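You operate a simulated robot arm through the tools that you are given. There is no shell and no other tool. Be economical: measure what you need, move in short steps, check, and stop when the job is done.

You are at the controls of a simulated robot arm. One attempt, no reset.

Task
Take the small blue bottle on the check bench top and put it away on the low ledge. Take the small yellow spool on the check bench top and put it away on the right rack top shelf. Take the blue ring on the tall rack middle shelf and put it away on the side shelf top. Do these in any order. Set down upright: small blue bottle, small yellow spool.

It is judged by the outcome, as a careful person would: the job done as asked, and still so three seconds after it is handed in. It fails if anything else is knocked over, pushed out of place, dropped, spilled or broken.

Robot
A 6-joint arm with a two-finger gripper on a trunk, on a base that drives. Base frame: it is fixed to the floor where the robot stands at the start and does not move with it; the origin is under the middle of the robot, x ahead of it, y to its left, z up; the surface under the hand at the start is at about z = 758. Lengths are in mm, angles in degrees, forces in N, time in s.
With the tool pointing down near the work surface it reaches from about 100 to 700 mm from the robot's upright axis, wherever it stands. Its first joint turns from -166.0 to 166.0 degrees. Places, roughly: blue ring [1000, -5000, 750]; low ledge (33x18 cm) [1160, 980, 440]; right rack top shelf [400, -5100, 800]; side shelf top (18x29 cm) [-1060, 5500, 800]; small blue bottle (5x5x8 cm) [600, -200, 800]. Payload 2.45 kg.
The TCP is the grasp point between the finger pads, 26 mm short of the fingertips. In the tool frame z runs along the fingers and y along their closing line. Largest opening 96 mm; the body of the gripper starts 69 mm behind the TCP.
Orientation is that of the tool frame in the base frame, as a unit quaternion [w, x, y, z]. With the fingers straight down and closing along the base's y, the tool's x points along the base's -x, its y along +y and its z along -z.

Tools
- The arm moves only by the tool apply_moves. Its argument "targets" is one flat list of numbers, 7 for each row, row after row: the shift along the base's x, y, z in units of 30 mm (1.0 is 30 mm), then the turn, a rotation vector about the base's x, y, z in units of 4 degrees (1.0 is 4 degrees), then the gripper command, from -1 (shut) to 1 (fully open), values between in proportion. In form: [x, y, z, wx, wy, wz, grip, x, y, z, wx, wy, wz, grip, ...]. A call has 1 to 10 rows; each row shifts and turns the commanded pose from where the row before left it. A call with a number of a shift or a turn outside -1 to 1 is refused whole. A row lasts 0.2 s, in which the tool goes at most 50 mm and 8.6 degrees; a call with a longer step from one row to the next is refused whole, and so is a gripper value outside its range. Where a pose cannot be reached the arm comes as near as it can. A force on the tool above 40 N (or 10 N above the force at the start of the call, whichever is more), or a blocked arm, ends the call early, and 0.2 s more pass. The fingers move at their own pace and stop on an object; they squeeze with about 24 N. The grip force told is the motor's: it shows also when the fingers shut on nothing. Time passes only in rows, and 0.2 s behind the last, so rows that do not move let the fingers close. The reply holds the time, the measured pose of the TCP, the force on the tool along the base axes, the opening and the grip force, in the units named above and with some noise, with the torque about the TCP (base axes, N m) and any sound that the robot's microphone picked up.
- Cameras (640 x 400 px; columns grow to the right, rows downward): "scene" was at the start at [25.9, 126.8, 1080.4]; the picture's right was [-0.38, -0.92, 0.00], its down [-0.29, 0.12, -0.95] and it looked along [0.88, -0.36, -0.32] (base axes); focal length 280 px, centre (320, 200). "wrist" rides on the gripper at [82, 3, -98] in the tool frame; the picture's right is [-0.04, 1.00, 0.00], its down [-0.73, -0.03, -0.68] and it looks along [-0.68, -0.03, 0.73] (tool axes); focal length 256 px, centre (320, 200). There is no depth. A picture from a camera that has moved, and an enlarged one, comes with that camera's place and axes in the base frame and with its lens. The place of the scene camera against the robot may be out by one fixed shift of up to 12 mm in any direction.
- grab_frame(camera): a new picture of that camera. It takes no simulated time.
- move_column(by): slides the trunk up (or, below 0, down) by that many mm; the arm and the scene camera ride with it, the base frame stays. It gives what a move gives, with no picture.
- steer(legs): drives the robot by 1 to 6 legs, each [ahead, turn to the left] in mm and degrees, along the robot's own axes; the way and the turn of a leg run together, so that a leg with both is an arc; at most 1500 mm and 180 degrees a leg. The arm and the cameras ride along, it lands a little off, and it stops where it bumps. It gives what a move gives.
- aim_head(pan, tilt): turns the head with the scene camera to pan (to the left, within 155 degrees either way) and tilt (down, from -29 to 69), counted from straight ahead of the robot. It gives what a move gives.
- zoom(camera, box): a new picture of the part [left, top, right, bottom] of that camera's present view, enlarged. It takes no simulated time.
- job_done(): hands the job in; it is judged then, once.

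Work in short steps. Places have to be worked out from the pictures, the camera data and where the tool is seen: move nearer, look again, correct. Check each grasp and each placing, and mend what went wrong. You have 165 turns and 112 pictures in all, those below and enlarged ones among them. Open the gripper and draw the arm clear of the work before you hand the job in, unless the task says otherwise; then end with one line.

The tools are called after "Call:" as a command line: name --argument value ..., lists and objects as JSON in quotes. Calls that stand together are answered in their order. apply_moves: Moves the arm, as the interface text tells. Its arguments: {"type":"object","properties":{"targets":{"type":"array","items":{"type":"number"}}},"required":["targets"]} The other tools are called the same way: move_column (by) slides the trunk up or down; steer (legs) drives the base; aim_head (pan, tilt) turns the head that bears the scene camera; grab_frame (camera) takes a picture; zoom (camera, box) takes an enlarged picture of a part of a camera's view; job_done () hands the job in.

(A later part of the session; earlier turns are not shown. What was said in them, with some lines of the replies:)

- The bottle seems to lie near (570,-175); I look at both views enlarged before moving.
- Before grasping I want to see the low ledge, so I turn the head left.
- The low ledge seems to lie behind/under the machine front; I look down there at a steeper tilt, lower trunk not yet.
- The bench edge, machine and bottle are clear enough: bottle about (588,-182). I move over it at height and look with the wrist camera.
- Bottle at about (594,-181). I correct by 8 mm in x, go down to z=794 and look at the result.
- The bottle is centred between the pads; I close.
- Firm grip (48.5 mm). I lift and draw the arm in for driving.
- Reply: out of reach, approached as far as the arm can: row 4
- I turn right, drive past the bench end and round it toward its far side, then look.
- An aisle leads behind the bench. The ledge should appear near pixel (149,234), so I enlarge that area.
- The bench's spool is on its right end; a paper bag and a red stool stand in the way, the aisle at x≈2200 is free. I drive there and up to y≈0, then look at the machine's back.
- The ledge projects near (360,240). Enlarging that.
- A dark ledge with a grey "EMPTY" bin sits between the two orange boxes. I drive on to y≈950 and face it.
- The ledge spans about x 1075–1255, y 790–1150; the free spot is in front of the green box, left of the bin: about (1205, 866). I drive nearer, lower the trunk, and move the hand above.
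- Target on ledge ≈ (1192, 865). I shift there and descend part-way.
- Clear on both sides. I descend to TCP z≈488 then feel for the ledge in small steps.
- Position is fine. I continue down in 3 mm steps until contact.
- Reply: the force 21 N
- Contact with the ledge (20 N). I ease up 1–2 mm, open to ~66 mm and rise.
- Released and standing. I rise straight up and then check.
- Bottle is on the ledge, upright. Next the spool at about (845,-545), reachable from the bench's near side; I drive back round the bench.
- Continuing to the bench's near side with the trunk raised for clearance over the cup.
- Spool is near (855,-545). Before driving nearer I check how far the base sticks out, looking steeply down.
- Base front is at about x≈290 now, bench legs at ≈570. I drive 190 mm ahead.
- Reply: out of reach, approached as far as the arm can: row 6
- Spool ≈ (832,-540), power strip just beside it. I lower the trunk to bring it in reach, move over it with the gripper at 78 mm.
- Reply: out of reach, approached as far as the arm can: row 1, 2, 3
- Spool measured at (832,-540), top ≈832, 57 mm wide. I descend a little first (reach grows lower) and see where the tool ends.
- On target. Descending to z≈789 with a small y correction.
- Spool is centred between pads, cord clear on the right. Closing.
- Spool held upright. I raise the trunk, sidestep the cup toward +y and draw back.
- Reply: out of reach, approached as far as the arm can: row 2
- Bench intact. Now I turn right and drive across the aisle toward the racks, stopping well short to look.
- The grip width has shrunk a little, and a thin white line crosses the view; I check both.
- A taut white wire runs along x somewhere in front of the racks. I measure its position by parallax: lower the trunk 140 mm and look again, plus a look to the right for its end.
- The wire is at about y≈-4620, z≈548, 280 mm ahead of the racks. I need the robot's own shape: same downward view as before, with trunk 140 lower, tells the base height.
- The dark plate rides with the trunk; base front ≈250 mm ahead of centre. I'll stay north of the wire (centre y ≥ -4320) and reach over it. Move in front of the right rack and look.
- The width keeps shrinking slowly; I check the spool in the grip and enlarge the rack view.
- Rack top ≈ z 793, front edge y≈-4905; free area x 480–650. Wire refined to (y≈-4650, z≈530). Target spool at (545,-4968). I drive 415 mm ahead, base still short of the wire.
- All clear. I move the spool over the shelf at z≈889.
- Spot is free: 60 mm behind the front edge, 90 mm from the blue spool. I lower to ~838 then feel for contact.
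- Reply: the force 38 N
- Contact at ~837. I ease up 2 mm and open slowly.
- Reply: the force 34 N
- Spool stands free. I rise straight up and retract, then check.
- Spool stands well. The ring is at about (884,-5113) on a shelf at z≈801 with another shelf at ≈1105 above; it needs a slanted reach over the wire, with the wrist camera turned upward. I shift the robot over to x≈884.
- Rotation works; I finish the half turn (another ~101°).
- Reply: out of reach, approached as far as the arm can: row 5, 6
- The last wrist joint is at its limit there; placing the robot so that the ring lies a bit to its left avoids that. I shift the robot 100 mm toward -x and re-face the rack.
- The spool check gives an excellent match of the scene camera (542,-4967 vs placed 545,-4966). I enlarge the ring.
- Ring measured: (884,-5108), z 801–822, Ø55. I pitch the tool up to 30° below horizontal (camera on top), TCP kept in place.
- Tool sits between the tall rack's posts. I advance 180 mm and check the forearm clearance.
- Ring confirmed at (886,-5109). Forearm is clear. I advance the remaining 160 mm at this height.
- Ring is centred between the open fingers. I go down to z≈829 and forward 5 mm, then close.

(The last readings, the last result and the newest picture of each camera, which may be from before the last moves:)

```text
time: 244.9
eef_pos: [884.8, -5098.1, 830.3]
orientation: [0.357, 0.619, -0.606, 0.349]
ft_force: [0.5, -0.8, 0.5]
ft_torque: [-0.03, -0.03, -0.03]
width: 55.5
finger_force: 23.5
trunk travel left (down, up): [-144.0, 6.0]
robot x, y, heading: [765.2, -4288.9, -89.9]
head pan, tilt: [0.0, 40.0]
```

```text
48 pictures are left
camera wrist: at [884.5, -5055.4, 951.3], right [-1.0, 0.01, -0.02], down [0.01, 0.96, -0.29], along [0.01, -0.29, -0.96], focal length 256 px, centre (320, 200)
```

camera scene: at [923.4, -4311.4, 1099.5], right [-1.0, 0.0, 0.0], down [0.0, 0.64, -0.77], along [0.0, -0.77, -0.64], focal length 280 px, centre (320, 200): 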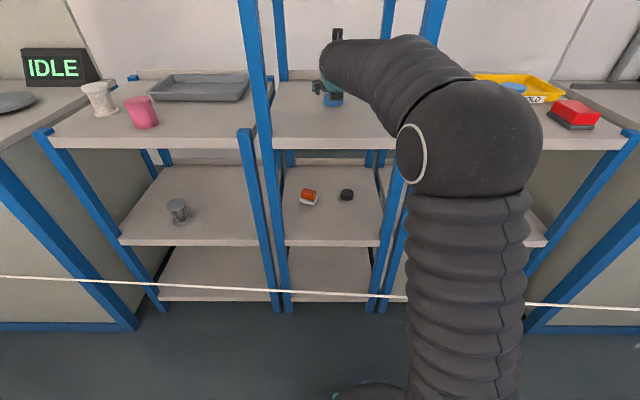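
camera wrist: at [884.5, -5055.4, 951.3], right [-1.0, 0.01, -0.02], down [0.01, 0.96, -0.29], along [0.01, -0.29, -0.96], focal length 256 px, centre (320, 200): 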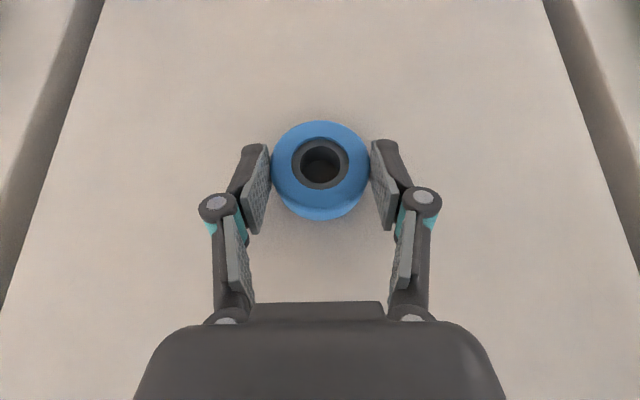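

Gripped at 55.5 mm. I lift 30 mm and retract straight back.

Call:
apply_moves --targets '[0, 0, 0.4, 0, 0, 0, -1, 0, 0, 0.6, 0, 0, 0, -1, 0, 0.7, 0.2, 0, 0, 0, -1, 0, 1, 0, 0, 0, 0, -1, 0, 1, 0, 0, 0, 0, -1, 0, 1, 0, 0, 0, 0, -1, 0, 1, 0, 0, 0, 0, -1, 0, 1, 0, 0, 0, 0, -1, 0, 1, 0, 0, 0, 0, -1, 0, 1, 0, 0, 0, 0, -1]'

Call:
apply_moves --targets '[0, 1, 0, 0, 0, 0, -1, 0, 1, 0, 0, 0, 0, -1, 0, 1, 0, 0, 0, 0, -1, 0, 1, 0, 0, 0, 0, -1]'

Call:
grab_frame --camera "wrist"

Call:
grab_frame --camera "scene"

```text
time: 247.2
eef_pos: [886.0, -4866.2, 864.6]
orientation: [0.356, 0.619, -0.607, 0.349]
ft_force: [0.6, -0.2, -0.3]
ft_torque: [0.0, -0.01, 0.01]
width: 54.9
finger_force: 24.1
trunk travel left (down, up): [-144.0, 6.0]
robot x, y, heading: [768.6, -4291.3, -89.7]
head pan, tilt: [0.0, 40.0]
```

```text
time: 248.2
eef_pos: [885.5, -4746.1, 865.0]
orientation: [0.356, 0.62, -0.606, 0.349]
ft_force: [0.0, 0.3, -1.3]
ft_torque: [-0.01, 0.01, 0.01]
width: 54.8
finger_force: 24.2
trunk travel left (down, up): [-144.0, 6.0]
robot x, y, heading: [764.9, -4291.9, -89.9]
head pan, tilt: [0.0, 40.0]
```

```text
47 pictures are left
camera wrist: at [885.0, -4703.4, 986.7], right [-1.0, 0.01, -0.02], down [0.01, 0.96, -0.29], along [0.01, -0.29, -0.96], focal length 256 px, centre (320, 200)
```

wrist: 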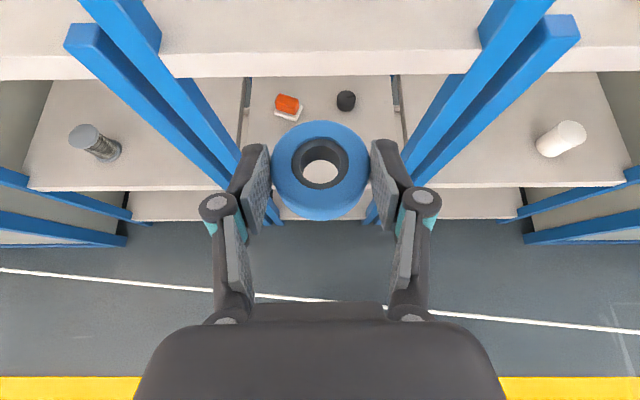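

```text
46 pictures are left
camera scene: at [923.5, -4311.7, 1099.5], right [-1.0, 0.0, 0.0], down [0.0, 0.64, -0.77], along [0.0, -0.77, -0.64], focal length 280 px, centre (320, 200)
```

scene: 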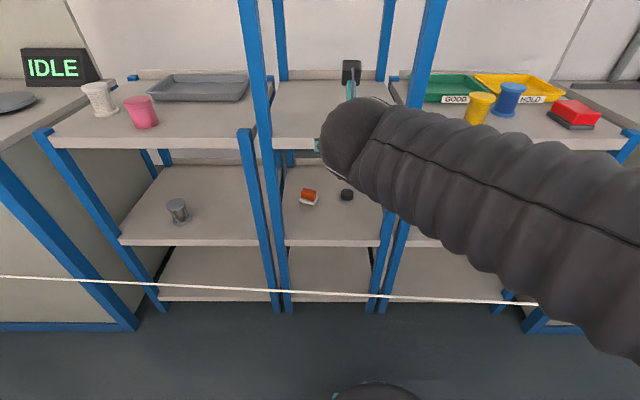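

Ring secured, racks intact. I back away and begin the long drive north along x≈-500.

Call:
steer --legs '[[-700, 0], [0, -90], [1265, 0], [0, -90], [1500, 0], [1500, 0]]'

Call:
aim_head --pan 0 --tilt 10

Call:
grab_frame --camera "scene"

```text
time: 279.7
eef_pos: [-585.0, -100.9, 866.1]
orientation: [-0.346, 0.611, 0.614, 0.36]
ft_force: [0.3, -0.3, 0.3]
ft_torque: [0.01, 0.01, -0.01]
width: 54.3
finger_force: 24.5
trunk travel left (down, up): [-144.0, 6.0]
robot x, y, heading: [-476.1, -554.8, 88.9]
head pan, tilt: [0.0, 40.0]
```

```text
time: 280.6
eef_pos: [-584.8, -101.0, 866.1]
orientation: [-0.345, 0.612, 0.614, 0.36]
ft_force: [-0.3, 0.2, -1.0]
ft_torque: [0.01, 0.0, -0.03]
width: 54.6
finger_force: 24.3
trunk travel left (down, up): [-144.0, 6.0]
robot x, y, heading: [-473.8, -557.8, 88.7]
head pan, tilt: [0.0, 10.0]
```

```text
45 pictures are left
camera scene: at [-631.1, -517.4, 1147.2], right [1.0, -0.02, 0.0], down [0.0, -0.17, -0.98], along [0.02, 0.98, -0.17], focal length 280 px, centre (320, 200)
```

scene: 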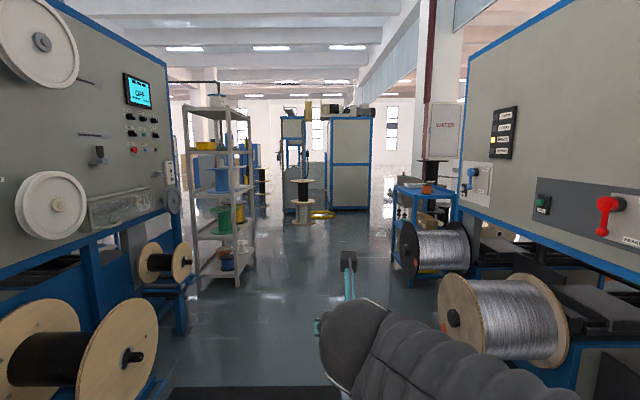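

The corridor ahead is free. I drive on to y≈2500 and look again.

Call:
steer --legs '[[1500, 1], [1500, 0]]'

Call:
grab_frame --camera "scene"

```text
time: 295.2
eef_pos: [-550.9, 2931.3, 866.5]
orientation: [-0.344, 0.614, 0.612, 0.361]
ft_force: [0.8, -0.8, -0.2]
ft_torque: [-0.03, -0.04, 0.0]
width: 53.9
finger_force: 24.0
trunk travel left (down, up): [-144.0, 6.0]
robot x, y, heading: [-440.1, 2473.3, 88.7]
head pan, tilt: [0.0, 10.0]
```

```text
44 pictures are left
camera scene: at [-599.7, 2515.4, 1147.2], right [1.0, -0.02, 0.0], down [0.0, -0.17, -0.98], along [0.02, 0.98, -0.17], focal length 280 px, centre (320, 200)
```

scene: 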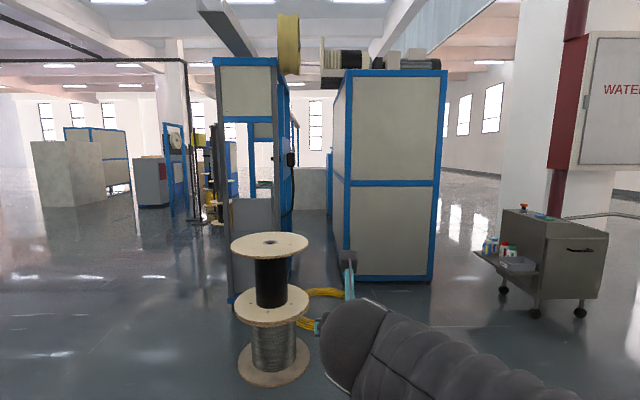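

The side shelf should appear near pixel (271,184). Enlarging.

Call:
zoom --camera "scene" --box '[200, 40, 360, 340]'

```text
1.33 times, centred on (280, 190) of scene
camera zoom: at [-599.7, 2515.4, 1147.2], right [1.0, -0.02, 0.0], down [0.0, -0.17, -0.98], along [0.02, 0.98, -0.17], focal length 374 px, centre (373, 213)
```

zoom: 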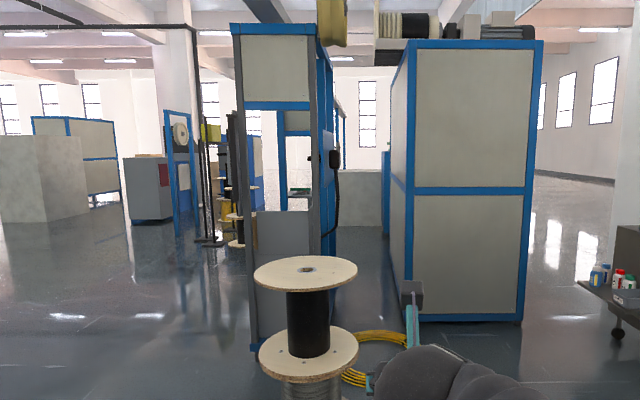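

The structure spans about x -1250…-900 from y≈4550. I drive to its west side, where the floor is open, and look.

Call:
steer --legs '[[620, 0], [0, 90], [1450, 0], [0, -90], [1400, 0]]'

Call:
aim_head --pan -45 --tilt 12

Call:
grab_frame --camera "scene"

```text
time: 319.6
eef_pos: [-1928.0, 4974.3, 867.3]
orientation: [-0.342, 0.619, 0.606, 0.365]
ft_force: [-0.5, 0.2, 0.2]
ft_torque: [0.02, 0.06, 0.0]
width: 53.6
finger_force: 24.6
trunk travel left (down, up): [-144.0, 6.0]
robot x, y, heading: [-1828.0, 4516.7, 87.7]
head pan, tilt: [0.0, 10.0]
```

```text
time: 320.8
eef_pos: [-1928.4, 4974.0, 866.3]
orientation: [-0.342, 0.619, 0.607, 0.364]
ft_force: [0.4, -0.1, 0.1]
ft_torque: [-0.01, 0.0, 0.0]
width: 53.5
finger_force: 24.5
trunk travel left (down, up): [-144.0, 6.0]
robot x, y, heading: [-1825.7, 4517.3, 87.7]
head pan, tilt: [-45.0, 12.0]
```

```text
42 pictures are left
camera scene: at [-1919.4, 4530.0, 1144.0], right [0.68, -0.73, 0.0], down [-0.15, -0.14, -0.98], along [0.72, 0.66, -0.21], focal length 280 px, centre (320, 200)
```

scene: 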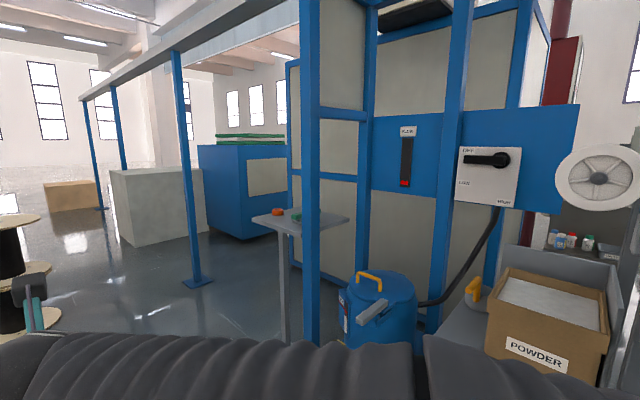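

The side shelf is the grey plate on a post near (300,220). I enlarge it to see what stands around it.

Call:
zoom --camera "scene" --box '[220, 180, 400, 300]'

```text
3.33 times, centred on (310, 240) of scene
camera zoom: at [-1919.4, 4530.0, 1144.0], right [0.68, -0.73, 0.0], down [-0.15, -0.14, -0.98], along [0.72, 0.66, -0.21], focal length 934 px, centre (353, 67)
```

zoom: 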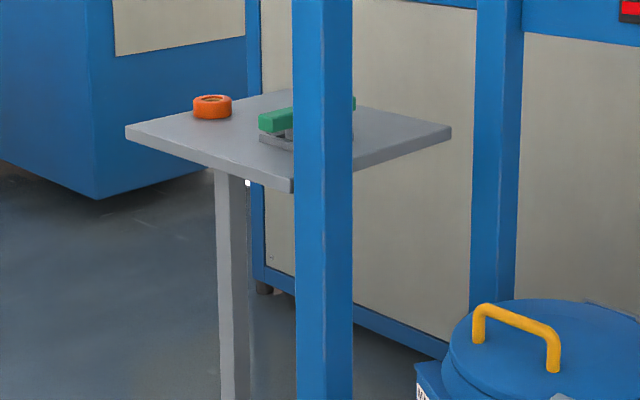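

Plate spans roughly x -1250…-946, y 5230…5570 with an orange ring and a green tool on it. I drive to its west side and face it (+x).

Call:
steer --legs '[[0, 3], [920, 0], [0, -90.5]]'

Call:
aim_head --pan 0 --tilt 25

Call:
grab_frame --camera "scene"

```text
time: 330.0
eef_pos: [-1378.6, 5559.2, 866.0]
orientation: [0.011, 0.867, 0.0, 0.499]
ft_force: [-0.2, -0.3, -0.2]
ft_torque: [0.01, 0.04, 0.03]
width: 53.7
finger_force: 24.1
trunk travel left (down, up): [-144.0, 6.0]
robot x, y, heading: [-1835.2, 5449.9, -1.3]
head pan, tilt: [-45.0, 12.0]
```

```text
time: 331.1
eef_pos: [-1378.7, 5559.8, 866.2]
orientation: [0.01, 0.867, 0.001, 0.499]
ft_force: [-0.6, -0.4, -1.4]
ft_torque: [0.02, 0.04, 0.0]
width: 53.6
finger_force: 23.7
trunk travel left (down, up): [-144.0, 6.0]
robot x, y, heading: [-1836.4, 5447.7, -1.2]
head pan, tilt: [0.0, 25.0]
```

```text
40 pictures are left
camera scene: at [-1801.0, 5611.5, 1122.9], right [-0.02, -1.0, 0.0], down [-0.42, 0.01, -0.91], along [0.91, -0.02, -0.42], focal length 280 px, centre (320, 200)
```

scene: 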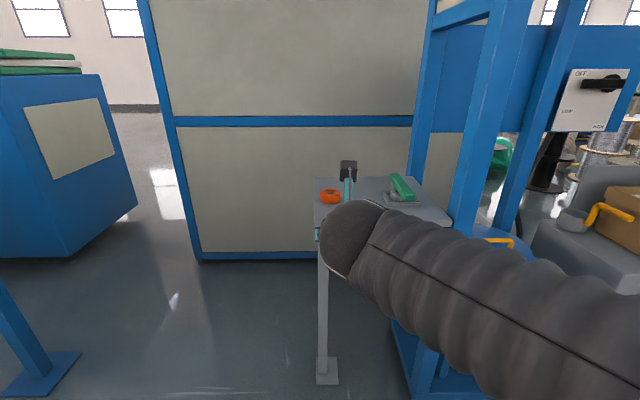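

The wrist camera should see the plate from above now.

Call:
grab_frame --camera "wrist"

Call:
zoom --camera "scene" --box '[290, 150, 480, 250]'

```text
39 pictures are left
camera wrist: at [-1421.8, 5558.1, 986.9], right [-0.03, -1.0, -0.02], down [-0.96, 0.03, -0.29], along [0.29, 0.01, -0.96], focal length 256 px, centre (320, 200)
```

wrist: 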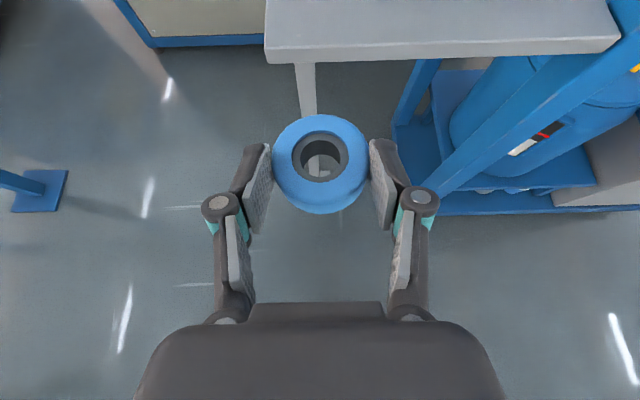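

```text
3.37 times, centred on (385, 200) of scene
camera zoom: at [-1801.0, 5611.5, 1122.9], right [-0.02, -1.0, 0.0], down [-0.42, 0.01, -0.91], along [0.91, -0.02, -0.42], focal length 944 px, centre (101, 200)
```

zoom: 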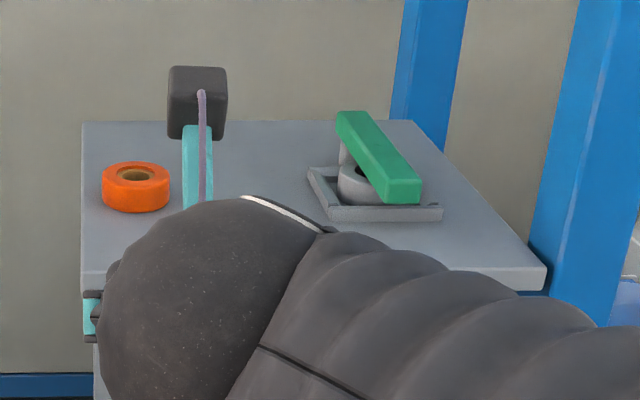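

Plate top is at z≈800, x -1220…-917, y 5283…5605; free gap between orange tape (y≥5539) and the tray (y≤5420). Ring target (-1140,5478). I shift sideways with a slight yaw (to stay off the joint limit) and go part-way forward.

Call:
apply_moves --targets '[0, -0.9, 0, 0, 0, -0.5, -1, 0, -0.9, 0, 0, 0, -0.5, -1, 0, -0.9, 0, 0, 0, -0.5, -1, 0.8, 0, 0, 0, 0, 0, -1, 0.8, 0, 0, 0, 0, 0, -1, 0.8, 0, 0, 0, 0, 0, -1, 0, 0, 0, 0, 0, 0, -1]'

Call:
grab_frame --camera "wrist"

```text
time: 332.7
eef_pos: [-1305.3, 5478.2, 864.5]
orientation: [0.037, 0.865, -0.045, 0.498]
ft_force: [0.5, 0.1, 0.0]
ft_torque: [0.04, 0.02, -0.01]
width: 53.4
finger_force: 24.2
trunk travel left (down, up): [-144.0, 6.0]
robot x, y, heading: [-1833.5, 5452.2, -1.2]
head pan, tilt: [0.0, 25.0]
```

```text
37 pictures are left
camera wrist: at [-1348.1, 5482.3, 986.2], right [-0.13, -0.99, -0.02], down [-0.95, 0.13, -0.29], along [0.29, -0.02, -0.96], focal length 256 px, centre (320, 200)
```

wrist: 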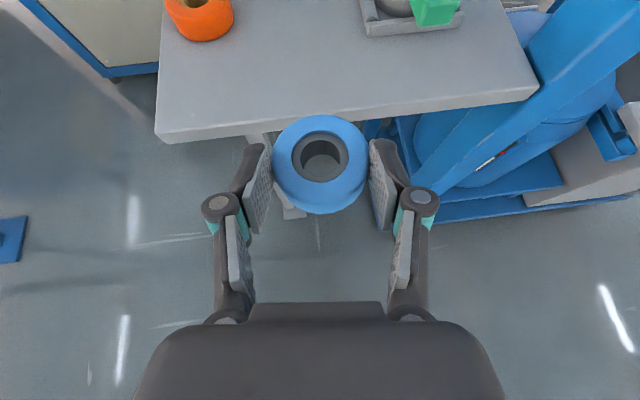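

Consistent. I go forward 150 mm at this height and look again.

Call:
apply_moves --targets '[1, 0, 0, 0, 0, 0, -1, 1, 0, 0, 0, 0, 0, -1, 1, 0, 0, 0, 0, 0, -1, 1, 0, 0, 0, 0, 0, -1, 1, 0, -0.1, 0, 0, 0, -1, 0, 0, -0.3, 0, 0, 0, -1, 0, 0, 0, 0, 0, 0, -1]'

Call:
grab_frame --camera "wrist"

Call:
grab_frame --camera "scene"

```text
time: 334.3
eef_pos: [-1157.0, 5480.3, 853.1]
orientation: [0.037, 0.866, -0.045, 0.497]
ft_force: [0.0, 0.0, -0.6]
ft_torque: [-0.04, -0.01, 0.0]
width: 53.7
finger_force: 24.0
trunk travel left (down, up): [-144.0, 6.0]
robot x, y, heading: [-1836.3, 5451.4, -1.0]
head pan, tilt: [0.0, 25.0]
```

```text
36 pictures are left
camera wrist: at [-1199.1, 5483.1, 974.5], right [-0.13, -0.99, -0.02], down [-0.95, 0.13, -0.29], along [0.29, -0.02, -0.96], focal length 256 px, centre (320, 200)
```

wrist: 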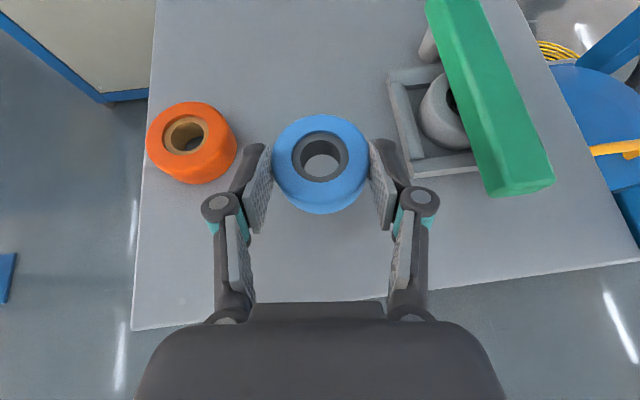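

```text
35 pictures are left
camera scene: at [-1801.0, 5611.6, 1122.9], right [-0.02, -1.0, 0.0], down [-0.42, 0.01, -0.91], along [0.91, -0.02, -0.42], focal length 280 px, centre (320, 200)
```

scene: 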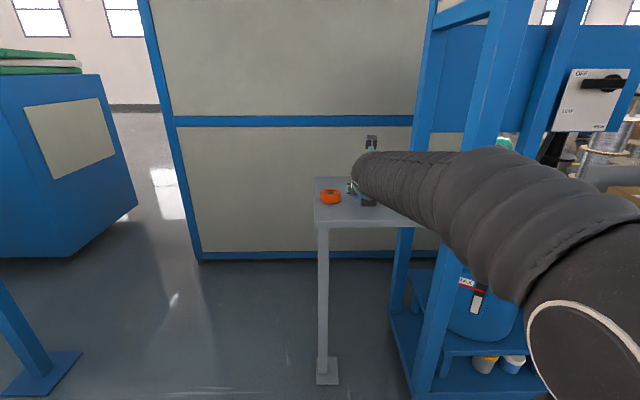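

Ring hovers at (-1138,5477), well between tape and tray. I lower and feel for the plate.

Call:
apply_moves --targets '[0, 0, -0.35, 0, 0, 0, -1, 0, 0, -0.25, 0, 0, 0, -1, 0, 0, 0, 0, 0, 0, -1]'

Call:
apply_moves --targets '[0, 0, -0.1, 0, 0, 0, -1, 0, 0, 0, 0, 0, 0, -1]'

Call:
apply_moves --targets '[0, 0, -0.07, 0, 0, 0, -1, 0, 0, 0, 0, 0, 0, -1]'

```text
time: 335.1
eef_pos: [-1157.1, 5478.9, 833.5]
orientation: [0.037, 0.866, -0.045, 0.497]
ft_force: [-0.6, 0.5, -0.7]
ft_torque: [-0.01, 0.04, -0.03]
width: 53.4
finger_force: 24.1
trunk travel left (down, up): [-144.0, 6.0]
robot x, y, heading: [-1835.9, 5448.4, -1.2]
head pan, tilt: [0.0, 25.0]
```

```text
time: 335.7
eef_pos: [-1157.8, 5478.1, 831.9]
orientation: [0.036, 0.866, -0.045, 0.497]
ft_force: [0.7, -0.5, -0.4]
ft_torque: [0.0, 0.02, 0.04]
width: 53.6
finger_force: 23.9
trunk travel left (down, up): [-144.0, 6.0]
robot x, y, heading: [-1837.5, 5451.7, -1.1]
head pan, tilt: [0.0, 25.0]
```

```text
time: 336.3
eef_pos: [-1156.2, 5478.0, 831.7]
orientation: [0.037, 0.865, -0.045, 0.499]
ft_force: [3.6, 0.3, 8.7]
ft_torque: [0.19, -0.25, -0.04]
width: 53.3
finger_force: 23.7
trunk travel left (down, up): [-144.0, 6.0]
robot x, y, heading: [-1833.2, 5449.4, -1.4]
head pan, tilt: [0.0, 25.0]
```

Contact. I open to ~68 mm and check.

Call:
apply_moves --targets '[0, 0, 0, 0, 0, 0, 0.2, 0, 0, 0, 0, 0, 0, 0.42, 0, 0, 0, 0, 0, 0, 0.42]'

Call:
grab_frame --camera "wrist"

```text
time: 337.1
eef_pos: [-1158.1, 5478.9, 829.9]
orientation: [0.037, 0.865, -0.045, 0.498]
ft_force: [0.3, 0.4, 0.4]
ft_torque: [0.0, -0.02, -0.02]
width: 67.9
finger_force: 0.0
trunk travel left (down, up): [-144.0, 6.0]
robot x, y, heading: [-1838.8, 5450.8, -1.1]
head pan, tilt: [0.0, 25.0]
```

```text
34 pictures are left
camera wrist: at [-1200.0, 5481.9, 950.9], right [-0.13, -0.99, -0.02], down [-0.95, 0.13, -0.29], along [0.29, -0.02, -0.96], focal length 256 px, centre (320, 200)
```

wrist: 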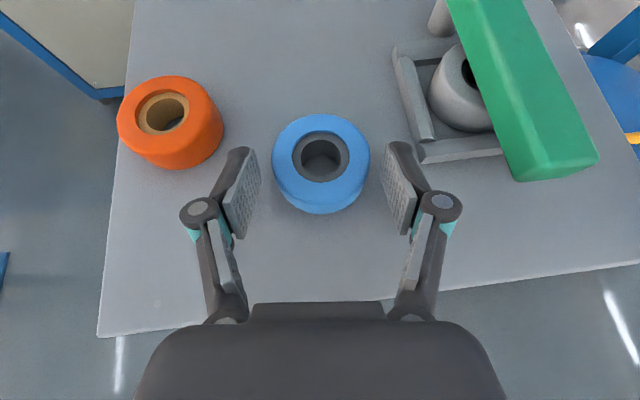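

Ring lies flat on the plate. I lift and withdraw along -x.

Call:
apply_moves --targets '[0, 0, 0.4, 0, 0, 0, 0.42, 0, 0, 0.7, 0, 0, 0, 0.42, -0.3, 0, 0.7, 0, 0, 0, 0.42, -1, 0, 0, 0, 0, 0, 0.42, -1, 0, 0, 0, 0, 0, 0.42, -1, 0, 0, 0, 0, 0, 0.42, -1, 0, 0, 0, 0, 0, 0.42, -1, 0, 0, 0, 0, 0, 0.42, -1, 0, 0, 0, 0, 0, 0.42, -1, 0, 0, 0, 0, 0, 0.42]'

Call:
steer --legs '[[-200, 0]]'

Call:
zoom --camera "scene" --box '[280, 120, 500, 260]'

Call:
grab_frame --camera "wrist"

```text
time: 339.3
eef_pos: [-1375.3, 5477.4, 884.9]
orientation: [0.037, 0.866, -0.046, 0.497]
ft_force: [0.8, 1.1, 0.5]
ft_torque: [-0.02, 0.02, 0.0]
width: 68.3
finger_force: 0.1
trunk travel left (down, up): [-144.0, 6.0]
robot x, y, heading: [-1830.2, 5451.0, -1.3]
head pan, tilt: [0.0, 25.0]
```

```text
time: 340.9
eef_pos: [-1575.9, 5482.1, 885.0]
orientation: [0.037, 0.866, -0.044, 0.497]
ft_force: [-0.2, 0.0, -0.1]
ft_torque: [0.0, -0.02, -0.03]
width: 68.4
finger_force: 0.0
trunk travel left (down, up): [-144.0, 6.0]
robot x, y, heading: [-2037.0, 5456.1, -0.9]
head pan, tilt: [0.0, 25.0]
```

```text
2.86 times, centred on (390, 190) of scene
camera zoom: at [-2001.9, 5615.4, 1122.9], right [-0.02, -1.0, 0.0], down [-0.42, 0.01, -0.91], along [0.91, -0.02, -0.42], focal length 800 px, centre (120, 229)
```

zoom: 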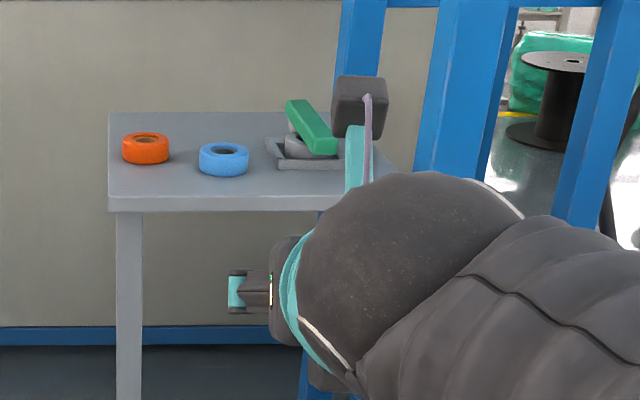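

```text
32 pictures are left
camera wrist: at [-1619.1, 5485.5, 1005.1], right [-0.13, -0.99, -0.02], down [-0.95, 0.13, -0.29], along [0.29, -0.02, -0.96], focal length 256 px, centre (320, 200)
```

wrist: 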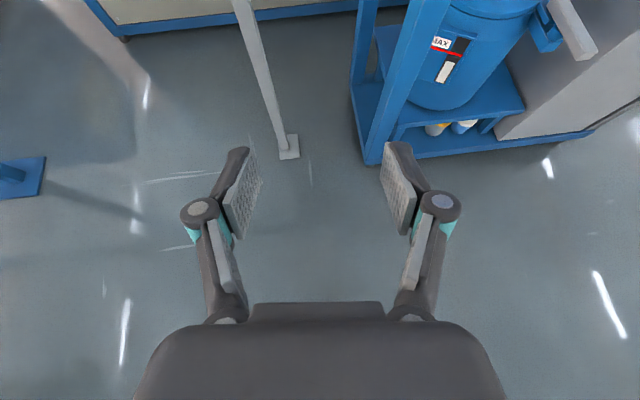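

The ring rests flat on the side shelf. The bottle and spool were both seen standing where I placed them, and the arm is clear with the gripper open, so I hand the job in.

Call:
job_done

```text
The job is handed in.
```

All three items are put away: the blue bottle upright on the low ledge, the yellow spool upright on the right rack top shelf, and the blue ring flat on the side shelf top. I saw nothing knocked over or pushed out of place along the way.
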